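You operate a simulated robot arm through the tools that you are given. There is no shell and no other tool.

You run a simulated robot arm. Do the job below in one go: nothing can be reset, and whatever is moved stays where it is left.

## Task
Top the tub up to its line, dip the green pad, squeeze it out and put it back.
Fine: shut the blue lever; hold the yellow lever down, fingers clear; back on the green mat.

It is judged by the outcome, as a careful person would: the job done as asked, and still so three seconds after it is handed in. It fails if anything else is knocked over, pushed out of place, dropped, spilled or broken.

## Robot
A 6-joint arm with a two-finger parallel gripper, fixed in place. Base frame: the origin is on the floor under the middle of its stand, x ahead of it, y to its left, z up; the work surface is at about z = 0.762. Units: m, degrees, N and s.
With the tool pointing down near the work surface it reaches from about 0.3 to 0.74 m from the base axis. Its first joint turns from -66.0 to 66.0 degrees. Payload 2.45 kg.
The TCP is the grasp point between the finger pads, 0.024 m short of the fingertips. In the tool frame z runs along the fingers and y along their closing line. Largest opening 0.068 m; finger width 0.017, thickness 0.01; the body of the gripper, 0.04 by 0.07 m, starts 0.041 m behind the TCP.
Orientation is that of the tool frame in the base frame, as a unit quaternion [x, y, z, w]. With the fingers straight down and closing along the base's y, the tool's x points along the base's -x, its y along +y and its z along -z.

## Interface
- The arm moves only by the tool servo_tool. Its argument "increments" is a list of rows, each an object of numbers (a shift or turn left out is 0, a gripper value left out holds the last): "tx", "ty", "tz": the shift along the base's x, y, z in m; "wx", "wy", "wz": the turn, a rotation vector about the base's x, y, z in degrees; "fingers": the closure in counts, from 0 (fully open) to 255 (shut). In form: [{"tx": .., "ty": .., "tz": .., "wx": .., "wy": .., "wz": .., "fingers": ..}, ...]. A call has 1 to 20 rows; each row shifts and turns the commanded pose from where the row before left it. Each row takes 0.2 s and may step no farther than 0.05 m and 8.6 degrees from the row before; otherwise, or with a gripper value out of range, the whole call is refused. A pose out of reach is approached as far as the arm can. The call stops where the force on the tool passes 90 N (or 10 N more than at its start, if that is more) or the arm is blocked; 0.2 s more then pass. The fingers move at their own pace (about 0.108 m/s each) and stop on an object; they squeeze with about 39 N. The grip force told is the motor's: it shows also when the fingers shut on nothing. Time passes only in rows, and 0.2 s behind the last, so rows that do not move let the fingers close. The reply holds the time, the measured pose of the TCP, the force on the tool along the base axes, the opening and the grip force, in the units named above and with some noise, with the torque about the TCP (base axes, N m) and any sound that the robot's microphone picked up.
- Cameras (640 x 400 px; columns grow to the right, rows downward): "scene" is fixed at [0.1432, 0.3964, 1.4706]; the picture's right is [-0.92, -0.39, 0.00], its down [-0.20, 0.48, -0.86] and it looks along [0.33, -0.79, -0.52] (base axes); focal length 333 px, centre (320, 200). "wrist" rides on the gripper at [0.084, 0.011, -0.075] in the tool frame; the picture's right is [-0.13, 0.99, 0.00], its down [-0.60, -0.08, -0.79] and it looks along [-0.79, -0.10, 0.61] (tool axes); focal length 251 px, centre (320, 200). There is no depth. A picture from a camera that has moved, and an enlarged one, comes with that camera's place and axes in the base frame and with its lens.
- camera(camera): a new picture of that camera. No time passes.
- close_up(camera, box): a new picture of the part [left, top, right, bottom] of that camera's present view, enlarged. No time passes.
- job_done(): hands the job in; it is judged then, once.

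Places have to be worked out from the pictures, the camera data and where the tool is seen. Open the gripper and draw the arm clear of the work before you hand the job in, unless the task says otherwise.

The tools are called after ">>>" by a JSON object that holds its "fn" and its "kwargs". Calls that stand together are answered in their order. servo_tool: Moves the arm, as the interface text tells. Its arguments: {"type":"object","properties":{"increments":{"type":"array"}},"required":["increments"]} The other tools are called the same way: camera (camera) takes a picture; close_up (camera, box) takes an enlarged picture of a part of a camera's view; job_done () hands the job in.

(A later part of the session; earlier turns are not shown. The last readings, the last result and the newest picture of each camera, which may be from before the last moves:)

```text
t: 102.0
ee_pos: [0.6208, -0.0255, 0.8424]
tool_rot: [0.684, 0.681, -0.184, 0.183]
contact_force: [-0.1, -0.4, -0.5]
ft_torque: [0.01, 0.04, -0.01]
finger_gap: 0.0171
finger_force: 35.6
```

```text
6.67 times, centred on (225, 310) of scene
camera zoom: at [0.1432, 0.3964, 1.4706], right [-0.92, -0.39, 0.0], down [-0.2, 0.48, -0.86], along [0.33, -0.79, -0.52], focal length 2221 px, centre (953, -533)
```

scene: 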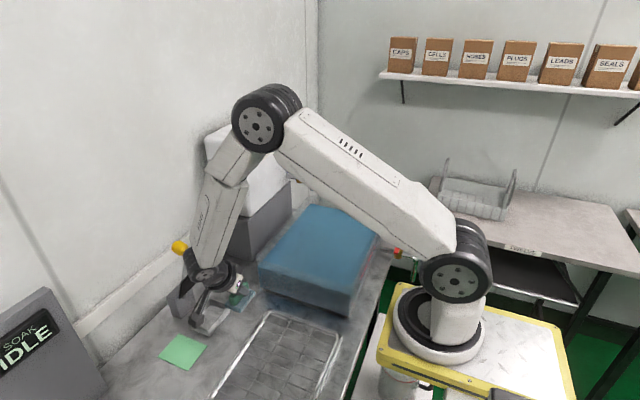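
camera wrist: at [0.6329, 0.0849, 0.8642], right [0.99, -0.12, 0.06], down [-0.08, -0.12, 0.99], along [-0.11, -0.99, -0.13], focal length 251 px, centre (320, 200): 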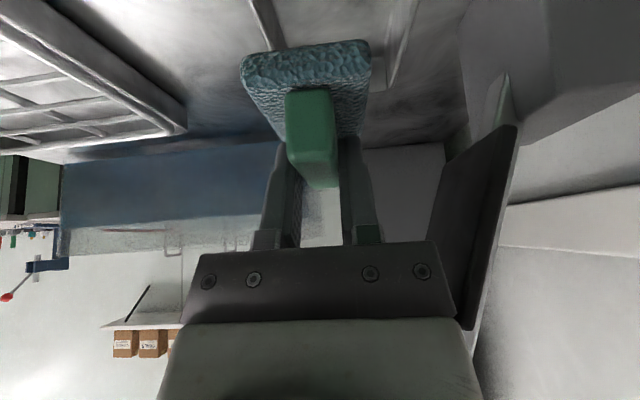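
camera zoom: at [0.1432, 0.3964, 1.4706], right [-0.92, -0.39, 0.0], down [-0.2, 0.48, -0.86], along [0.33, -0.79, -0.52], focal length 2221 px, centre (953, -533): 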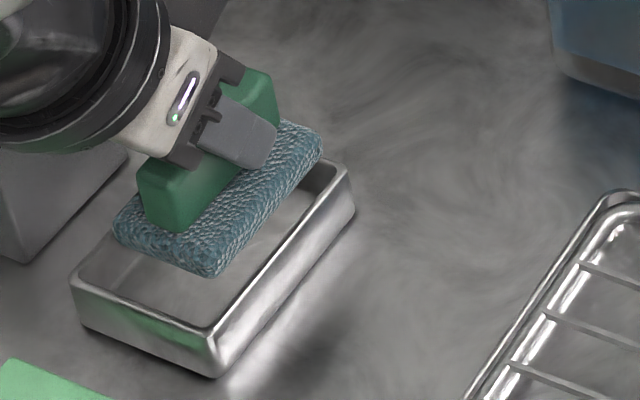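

Comparing edges, the tray centre is about 1 cm further out than the pad now (tray x≈0.605–0.664). I shift +11 mm in x and +2 mm in y, still above the rim, and look again.

>>> {"fn": "servo_tool", "kwargs": {"increments": [{"tx": 0.006, "ty": 0.001}, {"tx": 0.0055, "ty": 0.001}, {}]}}

>>> {"fn": "camera", "kwargs": {"camera": "wrist"}}

>>> {"fn": "close_up", "kwargs": {"camera": "wrist", "box": [220, 0, 420, 160]}}

>>> {"fn": "close_up", "kwargs": {"camera": "scene", "box": [195, 280, 255, 340]}}

```text
t: 102.8
ee_pos: [0.6285, -0.0223, 0.8425]
tool_rot: [0.685, 0.68, -0.188, 0.181]
contact_force: [-46.3, -3.4, 19.7]
ft_torque: [0.47, -3.27, 0.68]
finger_gap: 0.0172
finger_force: 35.6
```

```text
taken
camera wrist: at [0.6407, 0.0861, 0.8633], right [0.99, -0.12, 0.06], down [-0.07, -0.12, 0.99], along [-0.11, -0.99, -0.13], focal length 251 px, centre (320, 200)
```

wrist: 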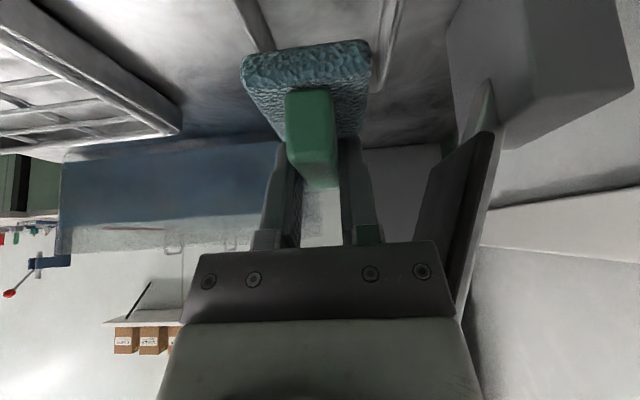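

```text
2.50 times, centred on (320, 80) of wrist
camera zoom: at [0.6407, 0.0861, 0.8633], right [0.99, -0.12, 0.06], down [-0.07, -0.12, 0.99], along [-0.11, -0.99, -0.13], focal length 629 px, centre (320, 500)
```

zoom: 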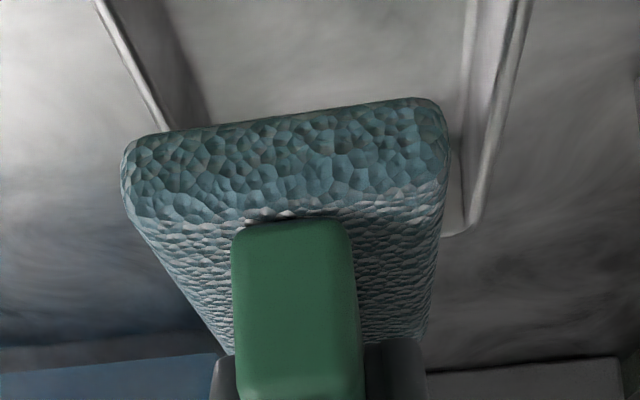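

```text
6.67 times, centred on (225, 310) of scene
camera zoom: at [0.1415, 0.3963, 1.4708], right [-0.92, -0.39, 0.0], down [-0.2, 0.48, -0.86], along [0.33, -0.79, -0.52], focal length 2221 px, centre (953, -533)
```

zoom: 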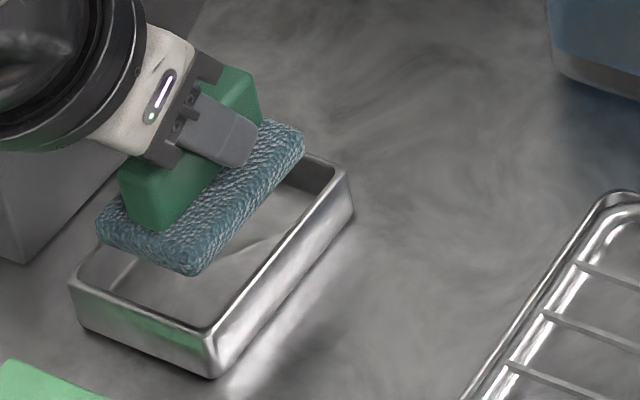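

Contact: the gripper body met the press plate (46 N). I back off immediately.

>>> {"fn": "servo_tool", "kwargs": {"increments": [{"tx": -0.008}, {"tx": -0.006}, {}]}}

>>> {"fn": "camera", "kwargs": {"camera": "wrist"}}

>>> {"fn": "camera", "kwargs": {"camera": "scene"}}

```text
t: 103.6
ee_pos: [0.6204, -0.023, 0.8417]
tool_rot: [0.684, 0.682, -0.182, 0.183]
contact_force: [0.6, 0.1, 0.1]
ft_torque: [-0.02, -0.03, 0.01]
finger_gap: 0.0168
finger_force: 35.6
```

```text
taken
camera wrist: at [0.631, 0.0876, 0.8645], right [0.99, -0.11, 0.07], down [-0.08, -0.13, 0.99], along [-0.1, -0.99, -0.13], focal length 251 px, centre (320, 200)
```

wrist: 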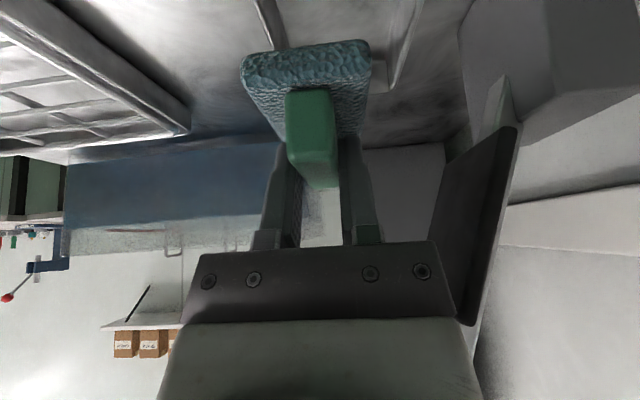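

```text
taken
```

scene: 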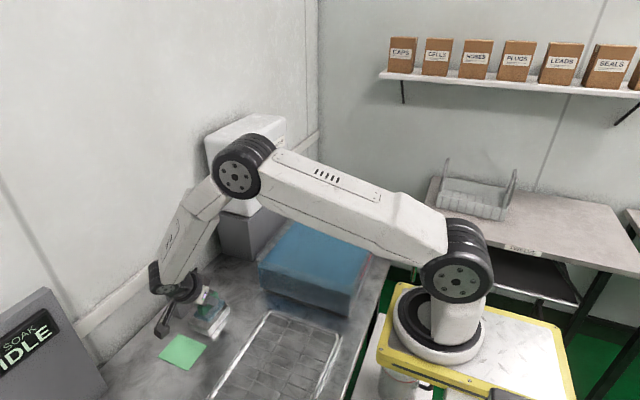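

The lever is unmoved and the pad is still held. The gripper body only clears the plate if it is low or leaned more, so I raise slightly and lean 15° further (tilting the pad), to bring its +y end in first; checking reach.

>>> {"fn": "servo_tool", "kwargs": {"increments": [{"tx": -0.005, "tz": 0.015}, {"tz": 0.01, "wx": -5}, {"wx": -5}, {"wx": -5}, {"ty": 0.0055}, {}]}}

>>> {"fn": "camera", "kwargs": {"camera": "wrist"}}

>>> {"fn": "close_up", "kwargs": {"camera": "scene", "box": [140, 260, 260, 360]}}

```text
t: 105.0
ee_pos: [0.614, -0.016, 0.8669]
tool_rot: [0.654, 0.652, -0.271, 0.271]
contact_force: [0.3, -0.3, -0.3]
ft_torque: [0.0, 0.0, -0.03]
finger_gap: 0.0169
finger_force: 35.0
```

```text
taken
camera wrist: at [0.626, 0.095, 0.8598], right [0.99, -0.1, 0.09], down [-0.08, 0.14, 0.99], along [-0.11, -0.99, 0.13], focal length 251 px, centre (320, 200)
```

wrist: 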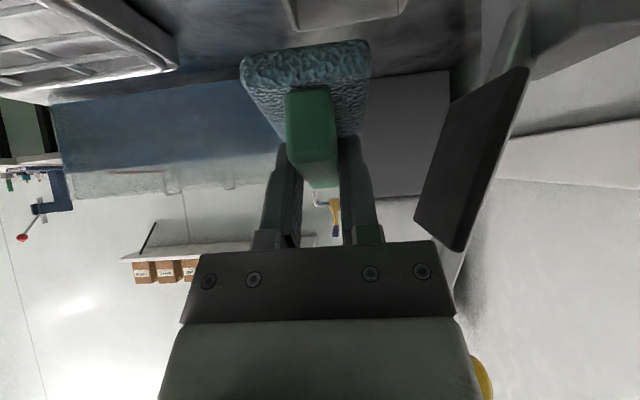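

```text
4.00 times, centred on (200, 310) of scene
camera zoom: at [0.1432, 0.3964, 1.4706], right [-0.92, -0.39, 0.0], down [-0.2, 0.48, -0.86], along [0.33, -0.79, -0.52], focal length 1333 px, centre (800, -240)
```

zoom: 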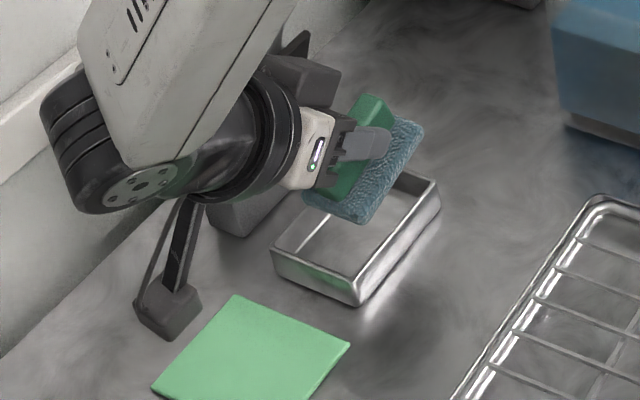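

The reach is fine, but I notice a box on the far side of the gripper that may have been what touched the plate. I zoom in to judge its size.

>>> {"fn": "close_up", "kwargs": {"camera": "scene", "box": [180, 255, 250, 325]}}

>>> {"fn": "close_up", "kwargs": {"camera": "wrist", "box": [380, 40, 560, 260]}}

```text
5.71 times, centred on (215, 290) of scene
camera zoom: at [0.1432, 0.3964, 1.4706], right [-0.92, -0.39, 0.0], down [-0.2, 0.48, -0.86], along [0.33, -0.79, -0.52], focal length 1904 px, centre (920, -314)
```

zoom: 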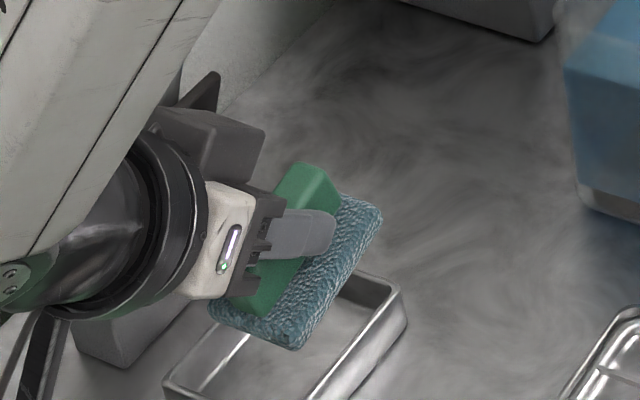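

```text
1.82 times, centred on (470, 150) of wrist
camera zoom: at [0.626, 0.095, 0.8598], right [0.99, -0.1, 0.09], down [-0.08, 0.14, 0.99], along [-0.11, -0.99, 0.13], focal length 457 px, centre (47, 291)
```

zoom: 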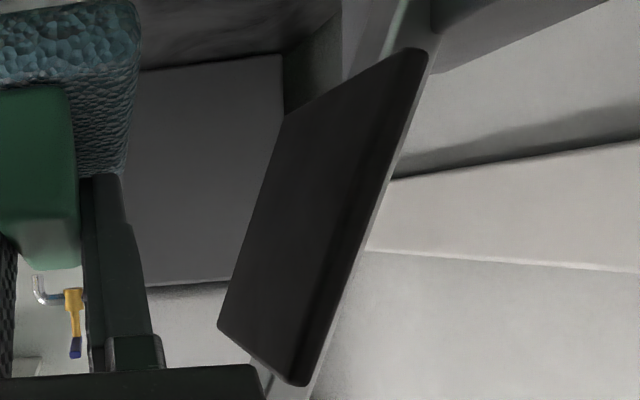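

The box is narrow (±13 mm), so the part that touched was the wide finger carriage; leaned 45° and low it passes below the plate edge. I lower to z≈0.838 first, then shift outward in small steps watching the force.

>>> {"fn": "servo_tool", "kwargs": {"increments": [{"tz": -0.015}, {"tz": -0.014}, {}, {"tx": 0.005}, {"tx": 0.004}, {}]}}

>>> {"fn": "camera", "kwargs": {"camera": "wrist"}}

>>> {"fn": "close_up", "kwargs": {"camera": "scene", "box": [180, 265, 250, 335]}}

```text
t: 106.4
ee_pos: [0.6232, -0.0163, 0.8389]
tool_rot: [0.654, 0.652, -0.271, 0.271]
contact_force: [0.3, -0.7, -0.5]
ft_torque: [-0.02, -0.01, -0.03]
finger_gap: 0.0168
finger_force: 36.0
```

```text
taken
camera wrist: at [0.6351, 0.0951, 0.8315], right [0.99, -0.1, 0.09], down [-0.08, 0.14, 0.99], along [-0.11, -0.99, 0.13], focal length 251 px, centre (320, 200)
```

wrist: 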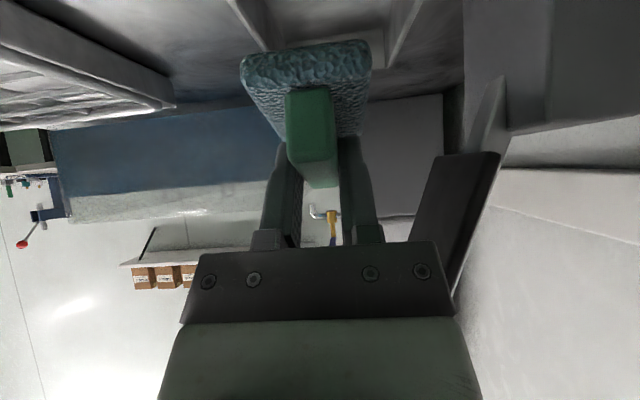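

```text
5.71 times, centred on (215, 300) of scene
camera zoom: at [0.1432, 0.3964, 1.4706], right [-0.92, -0.39, 0.0], down [-0.2, 0.48, -0.86], along [0.33, -0.79, -0.52], focal length 1904 px, centre (920, -371)
```

zoom: 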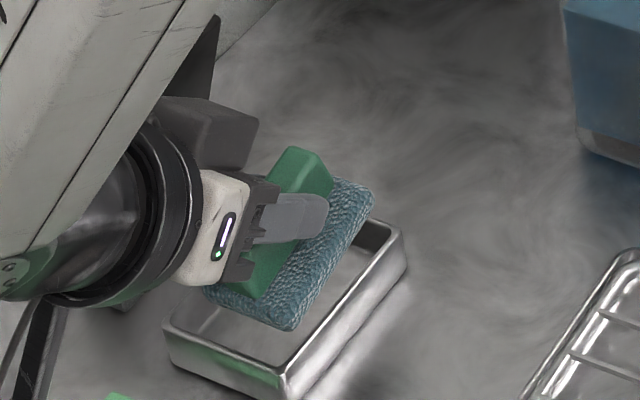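

No contact and roughly 9 mm margin behind the carriage. I lower 3 mm and shift the remaining 9 mm outward in 3 mm steps.

>>> {"fn": "servo_tool", "kwargs": {"increments": [{"tz": -0.003}, {"tx": 0.003}, {"tx": 0.003}, {}]}}

>>> {"fn": "servo_tool", "kwargs": {"increments": [{"tx": 0.003}, {}]}}

>>> {"fn": "close_up", "kwargs": {"camera": "wrist", "box": [200, 0, 440, 160]}}

>>> {"fn": "close_up", "kwargs": {"camera": "scene", "box": [180, 275, 250, 345]}}

```text
t: 107.4
ee_pos: [0.6288, -0.017, 0.8366]
tool_rot: [0.655, 0.651, -0.272, 0.272]
contact_force: [0.9, 0.0, -0.2]
ft_torque: [0.03, -0.02, 0.0]
finger_gap: 0.017
finger_force: 35.0
```

```text
t: 108.0
ee_pos: [0.6326, -0.0182, 0.8359]
tool_rot: [0.654, 0.652, -0.272, 0.272]
contact_force: [-0.5, -0.5, -0.5]
ft_torque: [-0.04, -0.03, 0.03]
finger_gap: 0.0171
finger_force: 35.2
```

```text
2.50 times, centred on (320, 80) of wrist
camera zoom: at [0.6434, 0.0948, 0.8288], right [0.99, -0.1, 0.09], down [-0.08, 0.14, 0.99], along [-0.11, -0.99, 0.13], focal length 629 px, centre (320, 500)
```

zoom: 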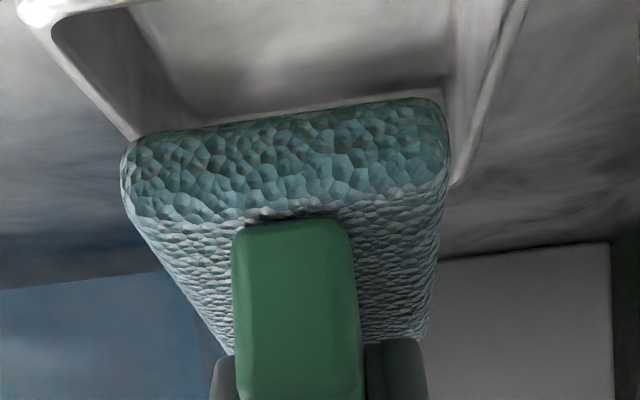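

```text
5.71 times, centred on (215, 310) of scene
camera zoom: at [0.1432, 0.3964, 1.4706], right [-0.92, -0.39, 0.0], down [-0.2, 0.48, -0.86], along [0.33, -0.79, -0.52], focal length 1904 px, centre (920, -429)
```

zoom: 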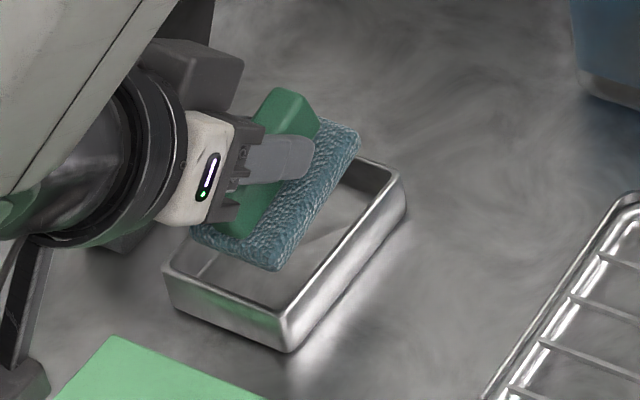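

No contact; the pad is now centred over the tray in x. I lower its +y end into the tray and level it partly (lean 45°→36°), keeping clear of the plate.

>>> {"fn": "servo_tool", "kwargs": {"increments": [{"tz": -0.006}, {"tz": -0.006}, {}]}}

>>> {"fn": "servo_tool", "kwargs": {"increments": [{"tz": -0.007, "ty": -0.002, "wx": 3}, {"tz": -0.006, "ty": -0.002, "wx": 3}, {"tz": -0.004, "ty": -0.002, "wx": 2}, {}]}}

>>> {"fn": "close_up", "kwargs": {"camera": "wrist", "box": [200, 0, 440, 160]}}

>>> {"fn": "close_up", "kwargs": {"camera": "scene", "box": [180, 275, 250, 345]}}

```text
t: 108.8
ee_pos: [0.6344, -0.017, 0.8238]
tool_rot: [0.654, 0.652, -0.27, 0.271]
contact_force: [-0.1, -0.1, -0.6]
ft_torque: [0.03, 0.0, -0.02]
finger_gap: 0.017
finger_force: 35.9
```

```text
t: 109.8
ee_pos: [0.6326, -0.0221, 0.8065]
tool_rot: [0.673, 0.669, -0.225, 0.223]
contact_force: [0.1, -0.4, -1.0]
ft_torque: [-0.03, 0.0, -0.01]
finger_gap: 0.017
finger_force: 36.0
```

```text
2.50 times, centred on (320, 80) of wrist
camera zoom: at [0.6439, 0.0879, 0.8157], right [0.99, -0.11, 0.08], down [-0.08, 0.0, 1.0], along [-0.11, -0.99, -0.01], focal length 629 px, centre (320, 500)
```

zoom: 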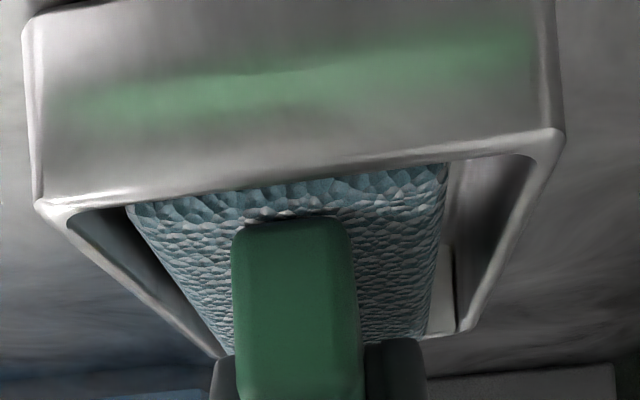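

```text
5.71 times, centred on (215, 310) of scene
camera zoom: at [0.1432, 0.3964, 1.4706], right [-0.92, -0.39, 0.0], down [-0.2, 0.48, -0.86], along [0.33, -0.79, -0.52], focal length 1904 px, centre (920, -429)
```

zoom: 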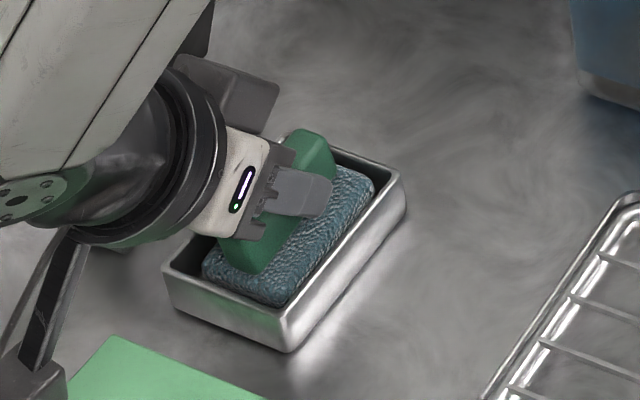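

The pad is inside the tray, margins on all sides. I creep down to touch the tray floor.

>>> {"fn": "servo_tool", "kwargs": {"increments": [{"tz": -0.002, "wx": 1}, {"tz": -0.002, "wx": 1}, {}]}}

>>> {"fn": "servo_tool", "kwargs": {"increments": [{"tz": -0.002}, {}]}}

>>> {"fn": "close_up", "kwargs": {"camera": "scene", "box": [180, 275, 250, 345]}}

```text
t: 110.6
ee_pos: [0.6333, -0.0231, 0.8024]
tool_rot: [0.676, 0.673, -0.214, 0.213]
contact_force: [0.1, -0.3, -0.7]
ft_torque: [-0.01, 0.0, 0.01]
finger_gap: 0.0171
finger_force: 35.4
```

```text
t: 111.2
ee_pos: [0.6332, -0.023, 0.8002]
tool_rot: [0.676, 0.672, -0.214, 0.213]
contact_force: [-0.7, 0.2, 3.0]
ft_torque: [0.07, 0.04, 0.04]
finger_gap: 0.0171
finger_force: 36.0
```

```text
5.71 times, centred on (215, 310) of scene
camera zoom: at [0.1431, 0.3964, 1.4706], right [-0.92, -0.39, 0.0], down [-0.2, 0.48, -0.86], along [0.33, -0.79, -0.52], focal length 1904 px, centre (920, -429)
```

zoom: 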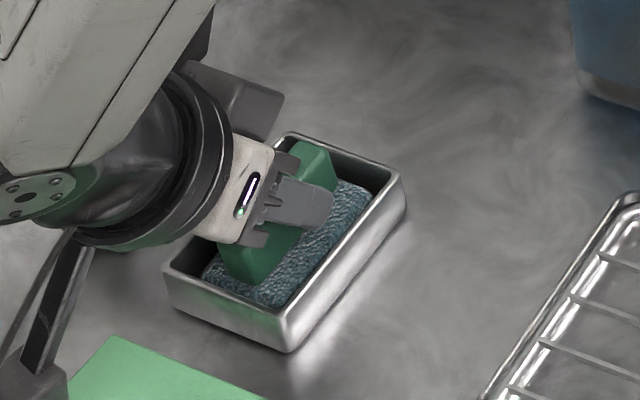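

The pad touches the tray floor (3 N). I release with a small opening and withdraw along the finger axis.

>>> {"fn": "servo_tool", "kwargs": {"increments": [{"fingers": 170}, {}, {}, {"ty": 0.0057, "tz": 0.0082}, {"ty": 0.0057, "tz": 0.0082}, {"ty": 0.0057, "tz": 0.0082}, {}]}}

>>> {"fn": "close_up", "kwargs": {"camera": "scene", "box": [180, 275, 250, 345]}}

>>> {"fn": "camera", "kwargs": {"camera": "wrist"}}

```text
t: 112.8
ee_pos: [0.6342, -0.0067, 0.8254]
tool_rot: [0.676, 0.673, -0.213, 0.213]
contact_force: [-0.1, -0.3, 0.1]
ft_torque: [0.01, 0.01, -0.02]
finger_gap: 0.0226
finger_force: 0.0
```

```text
5.71 times, centred on (215, 310) of scene
camera zoom: at [0.1432, 0.3964, 1.4706], right [-0.92, -0.39, 0.0], down [-0.2, 0.48, -0.86], along [0.33, -0.79, -0.52], focal length 1904 px, centre (920, -429)
```

zoom: 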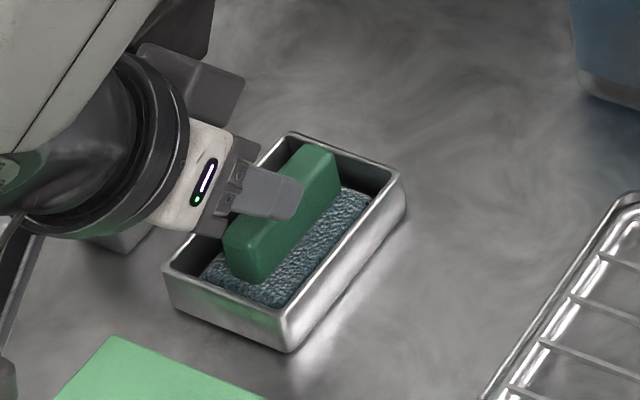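

```text
taken
camera wrist: at [0.6449, 0.1049, 0.8382], right [0.99, -0.11, 0.07], down [-0.08, -0.04, 1.0], along [-0.11, -0.99, -0.05], focal length 251 px, centre (320, 200)
```

wrist: 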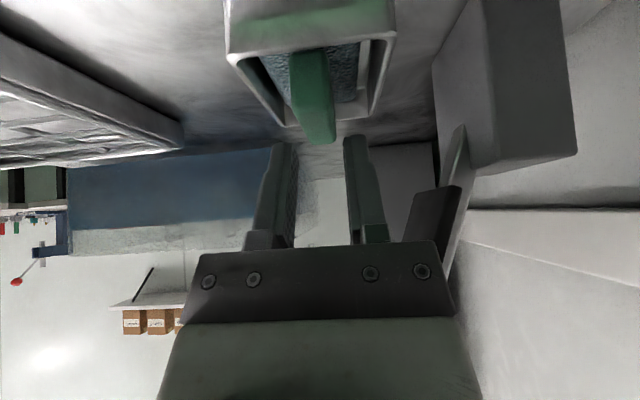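

The pad lies flat in the tray with its handle up. I withdraw well clear, straighten the tool, and turn to yaw 0 for gripping the yellow knob.

>>> {"fn": "servo_tool", "kwargs": {"increments": [{"ty": 0.02, "tz": 0.0285}, {"ty": 0.02, "tz": 0.0285}, {"ty": 0.02, "tz": 0.0285}, {"tx": -0.03, "tz": 0.035}, {"tx": -0.03, "tz": 0.035, "wx": 7}, {"tz": 0.035, "wx": 7}, {"tz": 0.03, "wx": 7}, {"wx": 7}, {"wx": 7}, {"wz": 8.18, "fingers": 60}, {"wz": 8.18}, {"wz": 8.18}, {"wz": 8.18}, {"wz": 8.18}, {"wz": 8.18}, {"wz": 8.18}, {"wz": 8.18}, {"wz": 8.18}, {"wz": 8.18}, {"wz": 8.18}]}}

>>> {"fn": "camera", "kwargs": {"camera": "wrist"}}

>>> {"fn": "close_up", "kwargs": {"camera": "scene", "box": [130, 220, 270, 360]}}

```text
t: 117.0
ee_pos: [0.5733, 0.0525, 1.0449]
tool_rot: [0.0, 1.0, -0.001, 0.001]
contact_force: [0.1, -0.3, 0.3]
ft_torque: [0.0, 0.02, 0.03]
finger_gap: 0.0521
finger_force: 0.0
```

```text
taken
camera wrist: at [0.4886, 0.0645, 1.1194], right [0.13, 0.99, 0.0], down [0.6, -0.08, 0.79], along [0.79, -0.1, -0.61], focal length 251 px, centre (320, 200)
```

wrist: 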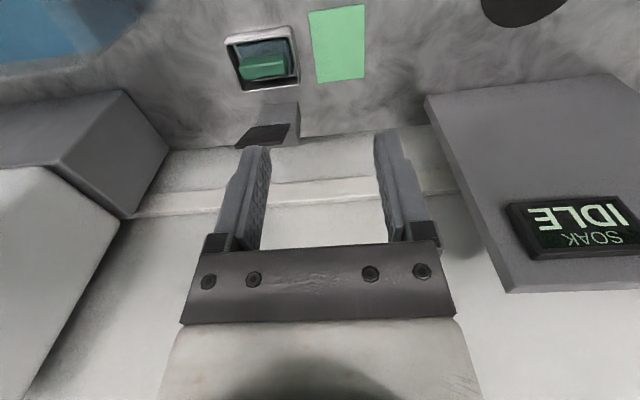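

```text
2.86 times, centred on (200, 290) of scene
camera zoom: at [0.1432, 0.3964, 1.4706], right [-0.92, -0.39, 0.0], down [-0.2, 0.48, -0.86], along [0.33, -0.79, -0.52], focal length 952 px, centre (663, -57)
```

zoom: 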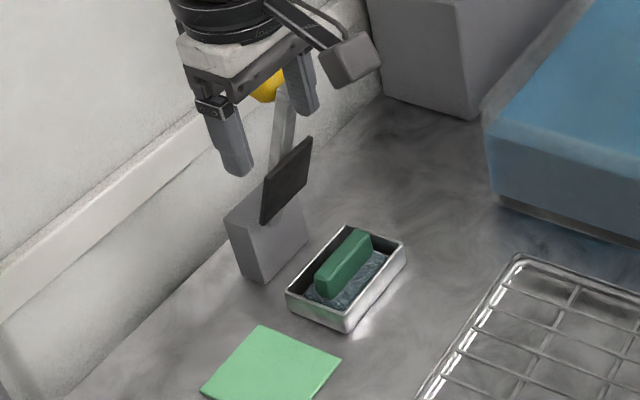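

The pad sits centred in the tray under the press. I move above the yellow knob, with the fingers open to 52 mm.

>>> {"fn": "servo_tool", "kwargs": {"increments": [{"tz": 0.04}, {"tx": 0.025, "ty": -0.0206}, {"tx": 0.025, "ty": -0.0206}, {"tx": 0.025, "ty": -0.0206}, {"tx": 0.0235, "ty": -0.0206}, {}]}}

>>> {"fn": "camera", "kwargs": {"camera": "wrist"}}

>>> {"fn": "close_up", "kwargs": {"camera": "scene", "box": [130, 180, 270, 320]}}

```text
t: 118.4
ee_pos: [0.6721, -0.0291, 1.0843]
tool_rot: [0.003, 1.0, -0.001, 0.0]
contact_force: [0.2, -0.2, 0.6]
ft_torque: [0.0, -0.01, 0.01]
finger_gap: 0.052
finger_force: 0.0
```

```text
taken
camera wrist: at [0.5882, -0.0181, 1.1581], right [0.13, 0.99, 0.0], down [0.6, -0.08, 0.79], along [0.79, -0.11, -0.61], focal length 251 px, centre (320, 200)
```

wrist: 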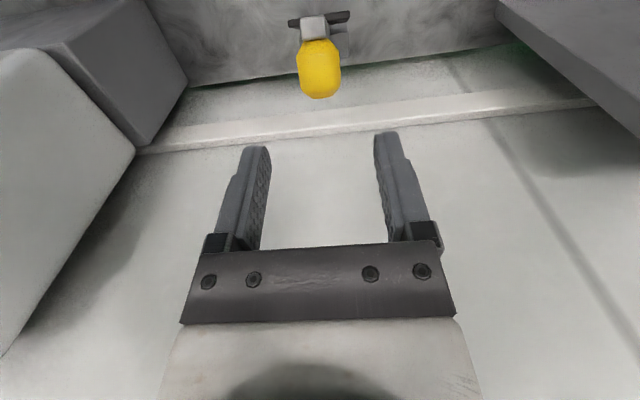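

```text
2.86 times, centred on (200, 250) of scene
camera zoom: at [0.1432, 0.3964, 1.4706], right [-0.92, -0.39, 0.0], down [-0.2, 0.48, -0.86], along [0.33, -0.79, -0.52], focal length 952 px, centre (663, 57)
```

zoom: 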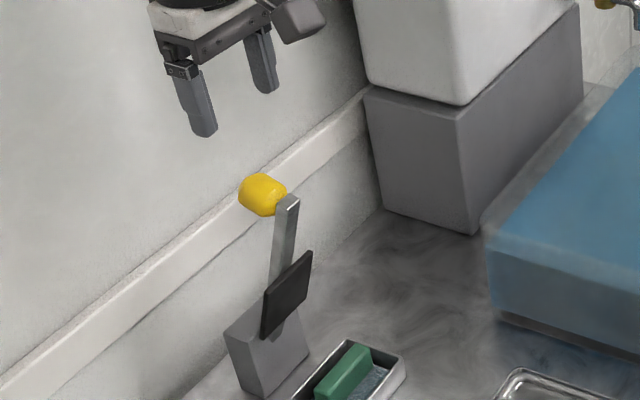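

The knob centre is at (0.671, -0.029, 0.979), right below. I descend and close on it gently along y.

>>> {"fn": "servo_tool", "kwargs": {"increments": [{"tz": -0.04}, {"tz": -0.03}, {"tz": -0.02}, {"tz": -0.0145}, {}]}}

>>> {"fn": "camera", "kwargs": {"camera": "wrist"}}

>>> {"fn": "close_up", "kwargs": {"camera": "scene", "box": [130, 180, 270, 320]}}

```text
t: 119.6
ee_pos: [0.6718, -0.0302, 0.9808]
tool_rot: [0.002, 1.0, -0.001, 0.001]
contact_force: [0.7, 0.8, -0.2]
ft_torque: [0.03, 0.01, 0.0]
finger_gap: 0.0522
finger_force: 0.1
```

```text
taken
camera wrist: at [0.587, -0.0181, 1.0541], right [0.13, 0.99, 0.0], down [0.6, -0.08, 0.79], along [0.79, -0.11, -0.61], focal length 251 px, centre (320, 200)
```

wrist: 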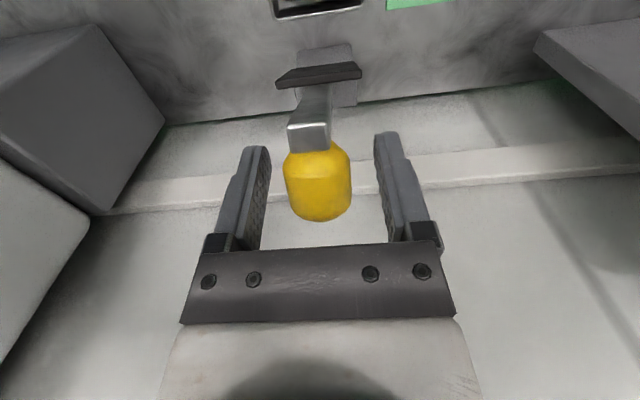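

```text
2.86 times, centred on (200, 250) of scene
camera zoom: at [0.1432, 0.3964, 1.4706], right [-0.92, -0.39, 0.0], down [-0.2, 0.48, -0.86], along [0.33, -0.79, -0.52], focal length 952 px, centre (663, 57)
```

zoom: 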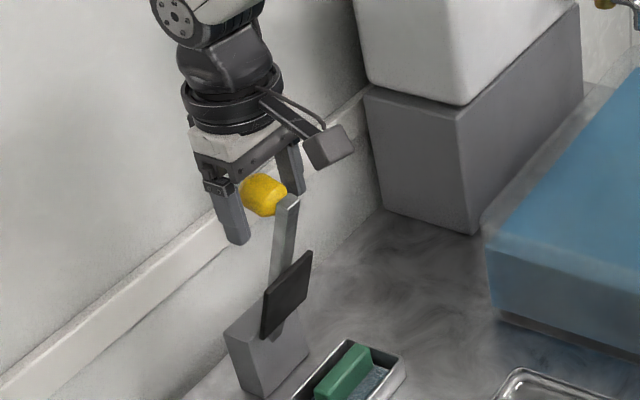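

The knob sits between the fingers with nothing touched. I close on it.

>>> {"fn": "servo_tool", "kwargs": {"increments": [{"fingers": 255}, {}, {}, {}]}}

>>> {"fn": "camera", "kwargs": {"camera": "wrist"}}

```text
t: 120.6
ee_pos: [0.6726, -0.0297, 0.9799]
tool_rot: [0.001, 1.0, -0.002, 0.001]
contact_force: [2.1, -10.2, -3.1]
ft_torque: [-0.05, -0.17, 0.01]
finger_gap: 0.0292
finger_force: 43.5
```

```text
taken
camera wrist: at [0.587, -0.0189, 1.0541], right [0.13, 0.99, 0.0], down [0.6, -0.08, 0.79], along [0.79, -0.11, -0.61], focal length 251 px, centre (320, 200)
```

wrist: 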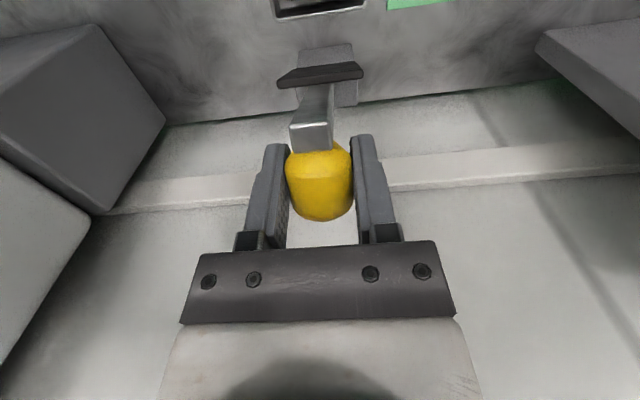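

Gripped at 29 mm; there's a 10 N sideways load, so I shift 1.5 mm in -y and begin swinging the lever along its arc, first 15° while watching forces.

>>> {"fn": "servo_tool", "kwargs": {"increments": [{"ty": -0.0012}, {"tx": -0.0155, "tz": -0.0044}, {"tx": -0.015, "tz": -0.0057}, {"tx": -0.0144, "tz": -0.007}, {}]}}

>>> {"fn": "camera", "kwargs": {"camera": "wrist"}}

>>> {"fn": "close_up", "kwargs": {"camera": "scene", "box": [150, 220, 270, 340]}}

```text
t: 121.8
ee_pos: [0.6282, -0.03, 0.9655]
tool_rot: [0.003, 1.0, -0.002, 0.002]
contact_force: [-0.1, -25.5, 14.8]
ft_torque: [-0.18, -0.98, 0.07]
finger_gap: 0.0293
finger_force: 43.1
```

```text
taken
camera wrist: at [0.5424, -0.0188, 1.0383], right [0.13, 0.99, 0.0], down [0.6, -0.08, 0.8], along [0.79, -0.11, -0.61], focal length 251 px, centre (320, 200)
```

wrist: 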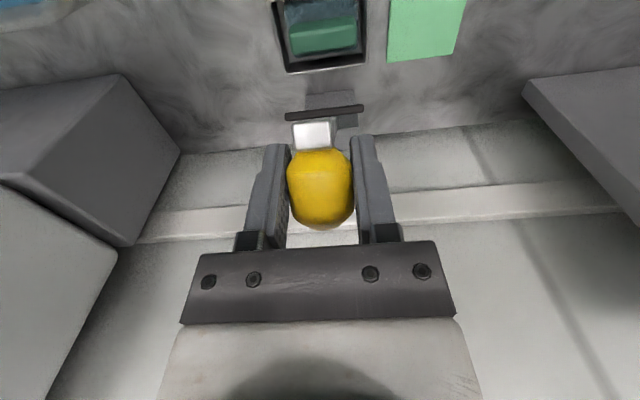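

```text
3.33 times, centred on (210, 280) of scene
camera zoom: at [0.1429, 0.3957, 1.4708], right [-0.92, -0.39, 0.0], down [-0.2, 0.48, -0.86], along [0.33, -0.79, -0.52], focal length 1111 px, centre (687, -67)
```

zoom: 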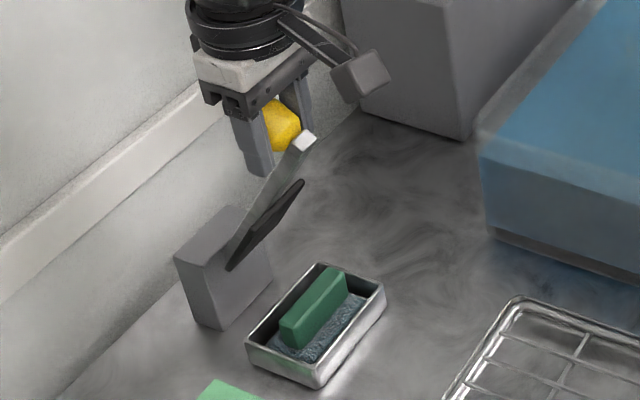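

The lever swings with the grip; a 25 N sideways load remains. I test a 2 mm shift in -y to relieve it before going further.

>>> {"fn": "servo_tool", "kwargs": {"increments": [{"ty": -0.002}, {}]}}

```text
t: 122.4
ee_pos: [0.6252, -0.0291, 0.9641]
tool_rot: [0.002, 1.0, -0.001, 0.001]
contact_force: [-4.3, -5.6, 19.8]
ft_torque: [-0.03, -0.78, 0.03]
finger_gap: 0.0291
finger_force: 43.5
```

That relieved it. The knob pushes back with a spring-like 20 N; I continue the arc down in steps.

>>> {"fn": "servo_tool", "kwargs": {"increments": [{"tx": -0.0138, "tz": -0.0083, "ty": -0.0005}, {"tx": -0.013, "tz": -0.0094}, {"tx": -0.0121, "tz": -0.0105}, {}]}}

>>> {"fn": "close_up", "kwargs": {"camera": "scene", "box": [150, 220, 270, 340]}}

>>> {"fn": "camera", "kwargs": {"camera": "wrist"}}

```text
t: 123.4
ee_pos: [0.5896, -0.0304, 0.9359]
tool_rot: [0.002, 1.0, -0.001, 0.001]
contact_force: [10.6, 7.0, -0.7]
ft_torque: [-0.01, -1.09, -0.04]
finger_gap: 0.0291
finger_force: 43.0
```

```text
3.33 times, centred on (210, 280) of scene
camera zoom: at [0.1435, 0.3966, 1.4705], right [-0.92, -0.39, 0.0], down [-0.2, 0.48, -0.86], along [0.33, -0.79, -0.52], focal length 1111 px, centre (687, -67)
```

zoom: 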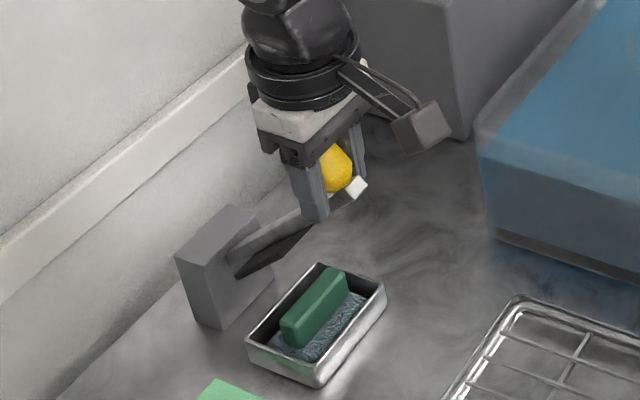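

```text
taken
camera wrist: at [0.504, -0.0191, 1.0095], right [0.13, 0.99, 0.0], down [0.6, -0.08, 0.79], along [0.79, -0.11, -0.61], focal length 251 px, centre (320, 200)
```

wrist: 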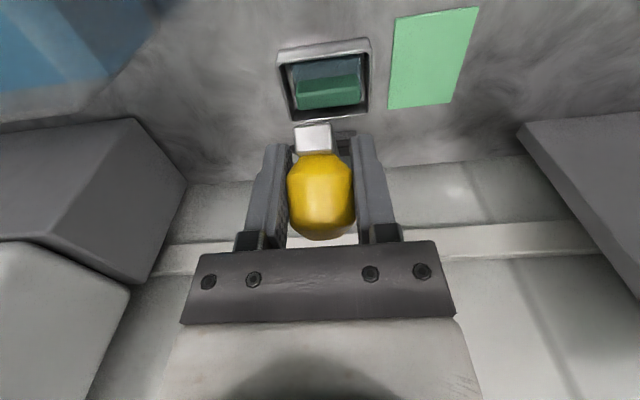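

Moving smoothly, low forces. I continue towards the pad handle, in 5° steps.

>>> {"fn": "servo_tool", "kwargs": {"increments": [{"tx": -0.0112, "tz": -0.0115}, {"tx": -0.0101, "tz": -0.0125}, {"tx": -0.009, "tz": -0.0133}, {}]}}

>>> {"fn": "close_up", "kwargs": {"camera": "scene", "box": [150, 240, 270, 340]}}

>>> {"fn": "camera", "kwargs": {"camera": "wrist"}}

```text
t: 124.4
ee_pos: [0.5577, -0.0296, 0.8969]
tool_rot: [0.002, 1.0, -0.001, 0.0]
contact_force: [-5.1, 24.3, 12.1]
ft_torque: [-0.1, -1.01, 0.06]
finger_gap: 0.0289
finger_force: 42.9
```

```text
4.00 times, centred on (210, 290) of scene
camera zoom: at [0.1428, 0.3971, 1.4704], right [-0.92, -0.39, 0.0], down [-0.2, 0.48, -0.86], along [0.33, -0.79, -0.52], focal length 1333 px, centre (760, -160)
```

zoom: 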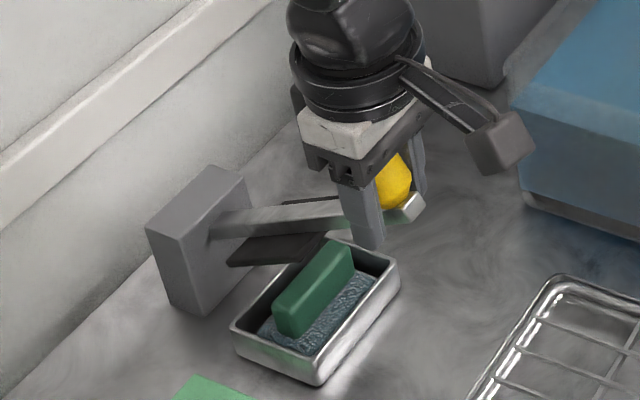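

```text
taken
camera wrist: at [0.4737, -0.0192, 0.9724], right [0.13, 0.99, 0.0], down [0.6, -0.08, 0.79], along [0.79, -0.11, -0.61], focal length 251 px, centre (320, 200)
```

wrist: 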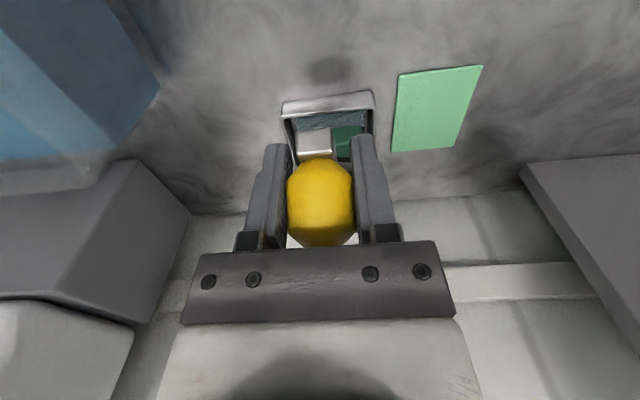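

The plate is about to meet the pad's handle. I correct 1.5 mm in +y for the sideways load and go on one step at a time, watching the upward force.

>>> {"fn": "servo_tool", "kwargs": {"increments": [{"tx": -0.004, "tz": -0.007, "ty": 0.0015}, {"tx": -0.0038, "tz": -0.007}, {}]}}

>>> {"fn": "servo_tool", "kwargs": {"increments": [{"tx": -0.0035, "tz": -0.0073}, {"tx": -0.003, "tz": -0.0074}, {}]}}

>>> {"fn": "close_up", "kwargs": {"camera": "scene", "box": [150, 240, 270, 340]}}

>>> {"fn": "camera", "kwargs": {"camera": "wrist"}}

```text
t: 125.2
ee_pos: [0.5506, -0.03, 0.8855]
tool_rot: [0.001, 1.0, -0.001, 0.002]
contact_force: [0.4, 16.9, 9.9]
ft_torque: [-0.14, -1.22, 0.0]
finger_gap: 0.0287
finger_force: 43.1
```

```text
t: 126.0
ee_pos: [0.5439, -0.0289, 0.8714]
tool_rot: [0.002, 1.0, -0.002, 0.003]
contact_force: [7.4, 16.4, 7.3]
ft_torque: [-0.11, -1.18, -0.04]
finger_gap: 0.0292
finger_force: 43.5
```

```text
4.00 times, centred on (210, 290) of scene
camera zoom: at [0.1432, 0.3968, 1.4705], right [-0.92, -0.39, 0.0], down [-0.2, 0.48, -0.86], along [0.33, -0.79, -0.52], focal length 1333 px, centre (760, -160)
```

zoom: 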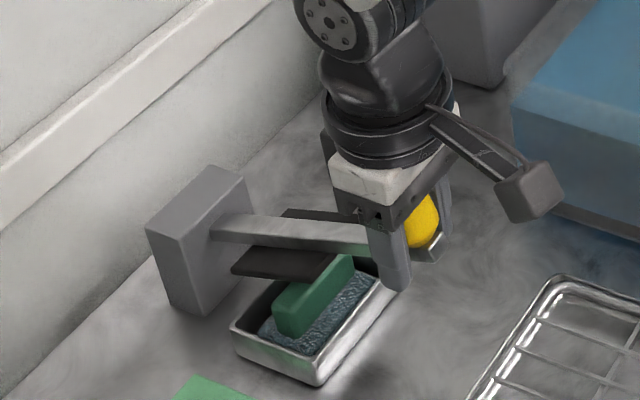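

```text
taken
camera wrist: at [0.4593, -0.0191, 0.9441], right [0.13, 0.99, 0.0], down [0.6, -0.08, 0.8], along [0.79, -0.11, -0.61], focal length 251 px, centre (320, 200)
```

wrist: 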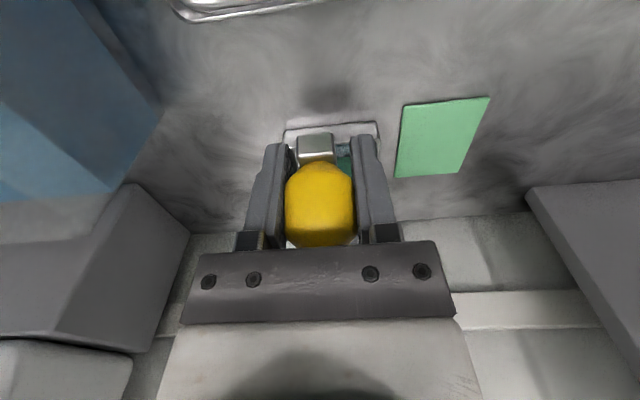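

Nearly horizontal; the plate is over the handle. I continue in small steps until the force shows the pad being squeezed.

>>> {"fn": "servo_tool", "kwargs": {"increments": [{"tx": -0.0013, "tz": -0.004, "ty": 0.001}, {"tx": -0.0012, "tz": -0.004}, {}]}}

>>> {"fn": "servo_tool", "kwargs": {"increments": [{"tx": -0.001, "tz": -0.004}, {"tx": -0.001, "tz": -0.004}, {}]}}

>>> {"fn": "close_up", "kwargs": {"camera": "scene", "box": [170, 260, 260, 340]}}

```text
t: 126.8
ee_pos: [0.5403, -0.0298, 0.8608]
tool_rot: [0.002, 1.0, -0.001, -0.001]
contact_force: [-2.7, 2.9, 10.3]
ft_torque: [-0.03, -1.01, -0.03]
finger_gap: 0.0293
finger_force: 43.4
```

```text
t: 127.6
ee_pos: [0.5378, -0.0296, 0.8539]
tool_rot: [0.002, 1.0, 0.0, 0.0]
contact_force: [-11.6, -0.4, 13.0]
ft_torque: [-0.03, -1.02, -0.02]
finger_gap: 0.0292
finger_force: 43.1
```

```text
5.00 times, centred on (215, 300) of scene
camera zoom: at [0.1427, 0.3964, 1.4707], right [-0.92, -0.39, 0.0], down [-0.2, 0.48, -0.86], along [0.33, -0.79, -0.52], focal length 1666 px, centre (845, -300)
```

zoom: 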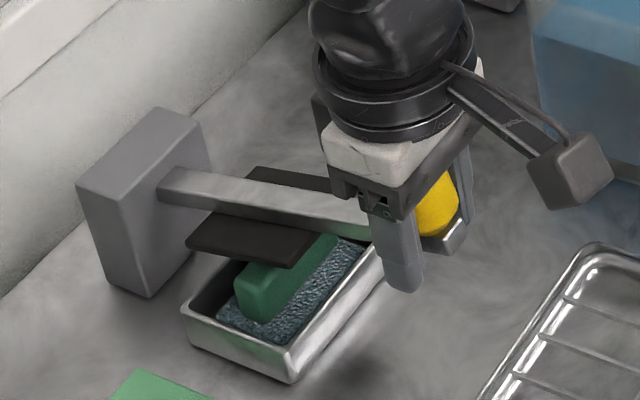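

>>> {"fn": "servo_tool", "kwargs": {"increments": [{"tx": -0.0015, "tz": -0.004}, {"tx": -0.001, "tz": -0.004}, {}]}}

>>> {"fn": "servo_tool", "kwargs": {"increments": [{"tx": -0.0005, "tz": -0.004}, {"tx": -0.0005, "tz": -0.003}, {}]}}

>>> {"fn": "close_up", "kwargs": {"camera": "scene", "box": [170, 260, 260, 340]}}

```text
t: 128.4
ee_pos: [0.5366, -0.0306, 0.8463]
tool_rot: [0.002, 1.0, -0.001, 0.001]
contact_force: [-11.7, 2.1, 12.1]
ft_torque: [0.0, -1.15, -0.01]
finger_gap: 0.0295
finger_force: 43.0
```

```text
t: 129.2
ee_pos: [0.5335, -0.0312, 0.8382]
tool_rot: [0.002, 1.0, -0.001, 0.001]
contact_force: [-9.5, 7.2, 11.0]
ft_torque: [-0.08, -1.09, 0.0]
finger_gap: 0.0292
finger_force: 43.0
```

```text
5.00 times, centred on (215, 300) of scene
camera zoom: at [0.1427, 0.3966, 1.4706], right [-0.92, -0.39, 0.0], down [-0.2, 0.48, -0.86], along [0.33, -0.79, -0.52], focal length 1666 px, centre (845, -300)
```

zoom: 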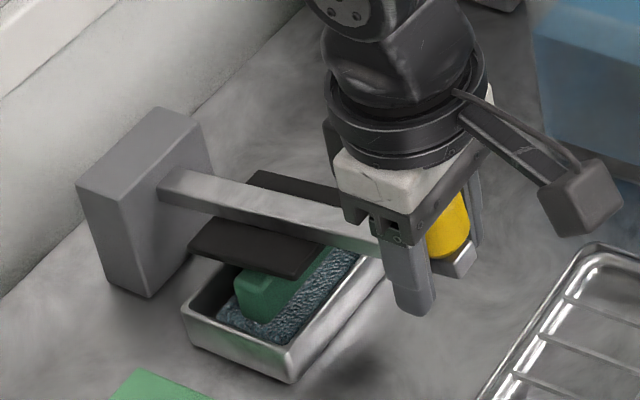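

>>> {"fn": "servo_tool", "kwargs": {"increments": [{"tx": -0.0008, "tz": -0.004}, {"tx": -0.0003, "tz": -0.004}, {}]}}

>>> {"fn": "servo_tool", "kwargs": {"increments": [{"tz": -0.003}, {"tz": -0.003}, {}]}}

>>> {"fn": "close_up", "kwargs": {"camera": "scene", "box": [170, 260, 260, 340]}}

>>> {"fn": "camera", "kwargs": {"camera": "wrist"}}

```text
t: 130.0
ee_pos: [0.5316, -0.0305, 0.8304]
tool_rot: [0.003, 1.0, -0.001, 0.001]
contact_force: [-7.6, -0.1, 12.3]
ft_torque: [-0.03, -1.21, -0.02]
finger_gap: 0.0296
finger_force: 43.3
```

```text
t: 130.8
ee_pos: [0.5328, -0.0301, 0.8242]
tool_rot: [0.002, 1.0, -0.002, 0.0]
contact_force: [-13.3, 1.1, 11.3]
ft_torque: [-0.01, -1.04, 0.0]
finger_gap: 0.0292
finger_force: 43.6
```

```text
5.00 times, centred on (215, 300) of scene
camera zoom: at [0.1427, 0.3964, 1.4706], right [-0.92, -0.39, 0.0], down [-0.2, 0.48, -0.86], along [0.33, -0.79, -0.52], focal length 1666 px, centre (845, -300)
```

zoom: 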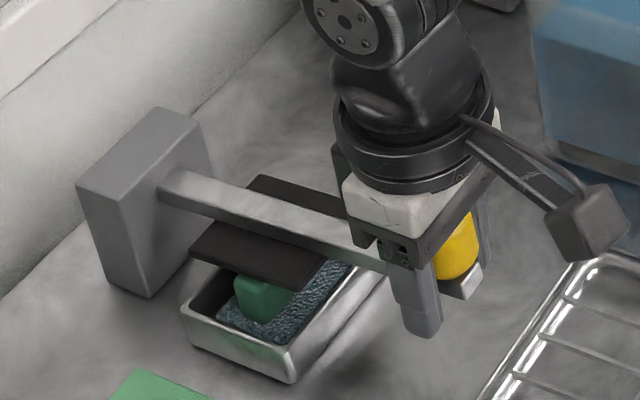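

```text
taken
camera wrist: at [0.4484, -0.0191, 0.8989], right [0.13, 0.99, 0.0], down [0.6, -0.08, 0.79], along [0.79, -0.11, -0.61], focal length 251 px, centre (320, 200)
```

wrist: 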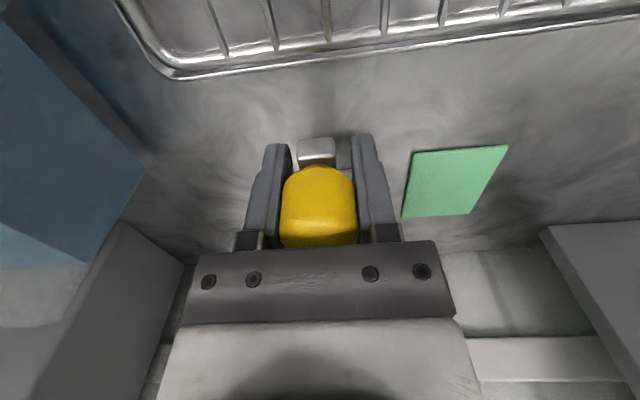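

>>> {"fn": "servo_tool", "kwargs": {"increments": [{"tx": -0.0005, "tz": -0.003}, {"tz": -0.003}, {}]}}

>>> {"fn": "servo_tool", "kwargs": {"increments": [{"tz": -0.003}, {"tz": -0.003}, {}]}}

>>> {"fn": "close_up", "kwargs": {"camera": "scene", "box": [170, 260, 260, 340]}}

>>> {"fn": "camera", "kwargs": {"camera": "wrist"}}

```text
t: 131.6
ee_pos: [0.5329, -0.0308, 0.8193]
tool_rot: [0.002, 1.0, 0.0, 0.001]
contact_force: [-17.7, -0.6, 10.9]
ft_torque: [0.0, -1.09, -0.03]
finger_gap: 0.0294
finger_force: 43.6
```

```text
t: 132.4
ee_pos: [0.5332, -0.0289, 0.8131]
tool_rot: [0.002, 1.0, -0.001, 0.0]
contact_force: [-21.4, -0.2, 24.0]
ft_torque: [0.0, -0.23, -0.01]
finger_gap: 0.0294
finger_force: 43.1
```

```text
5.00 times, centred on (215, 300) of scene
camera zoom: at [0.1423, 0.3965, 1.4707], right [-0.92, -0.39, 0.0], down [-0.2, 0.48, -0.86], along [0.33, -0.79, -0.52], focal length 1666 px, centre (845, -300)
```

zoom: 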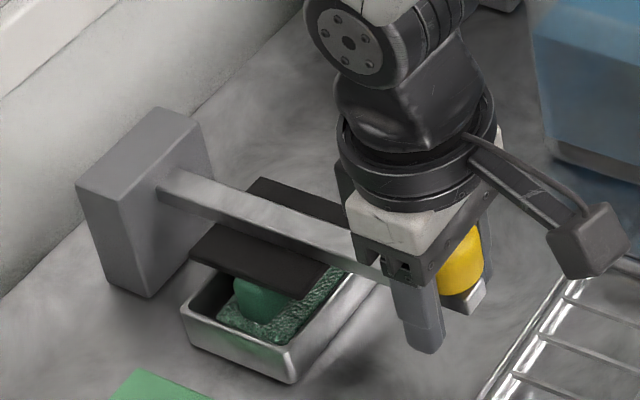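

```text
taken
camera wrist: at [0.4484, -0.0191, 0.8876], right [0.13, 0.99, 0.0], down [0.6, -0.08, 0.79], along [0.79, -0.11, -0.61], focal length 251 px, centre (320, 200)
```

wrist: 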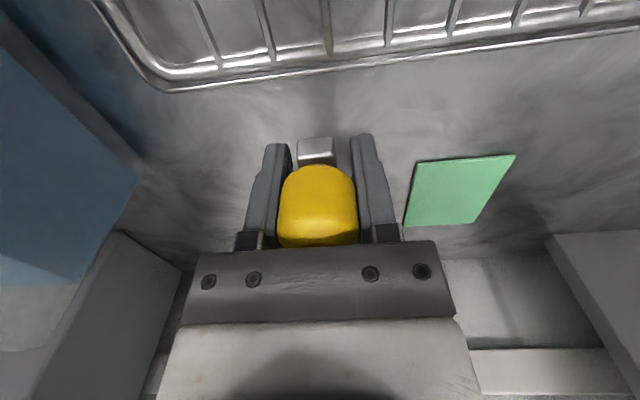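

The force has risen to 24 N and the sponge is turning green again: it is being squeezed. I press 2 mm more and hold for 2 s.

>>> {"fn": "servo_tool", "kwargs": {"increments": [{"tx": -0.001, "tz": -0.002}, {}, {}, {}, {}, {}, {}, {}, {}, {}]}}

>>> {"fn": "close_up", "kwargs": {"camera": "scene", "box": [180, 290, 250, 345]}}

>>> {"fn": "close_up", "kwargs": {"camera": "scene", "box": [0, 280, 110, 400]}}

```text
t: 134.6
ee_pos: [0.5326, -0.0303, 0.8124]
tool_rot: [0.001, 1.0, -0.001, 0.002]
contact_force: [-1.7, -6.8, 29.0]
ft_torque: [0.07, 0.03, 0.06]
finger_gap: 0.0296
finger_force: 43.1
```

```text
7.27 times, centred on (215, 318) of scene
camera zoom: at [0.1427, 0.3963, 1.4707], right [-0.92, -0.39, 0.0], down [-0.2, 0.48, -0.86], along [0.33, -0.79, -0.52], focal length 2423 px, centre (1084, -654)
```

zoom: 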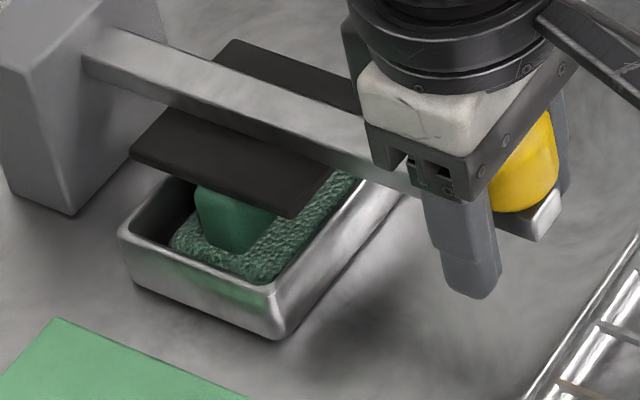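

```text
3.33 times, centred on (55, 340) of scene
camera zoom: at [0.1427, 0.3963, 1.4707], right [-0.92, -0.39, 0.0], down [-0.2, 0.48, -0.86], along [0.33, -0.79, -0.52], focal length 1111 px, centre (1203, -267)
```

zoom: 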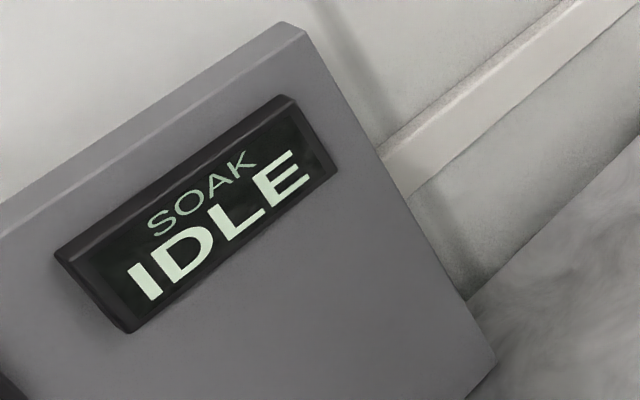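

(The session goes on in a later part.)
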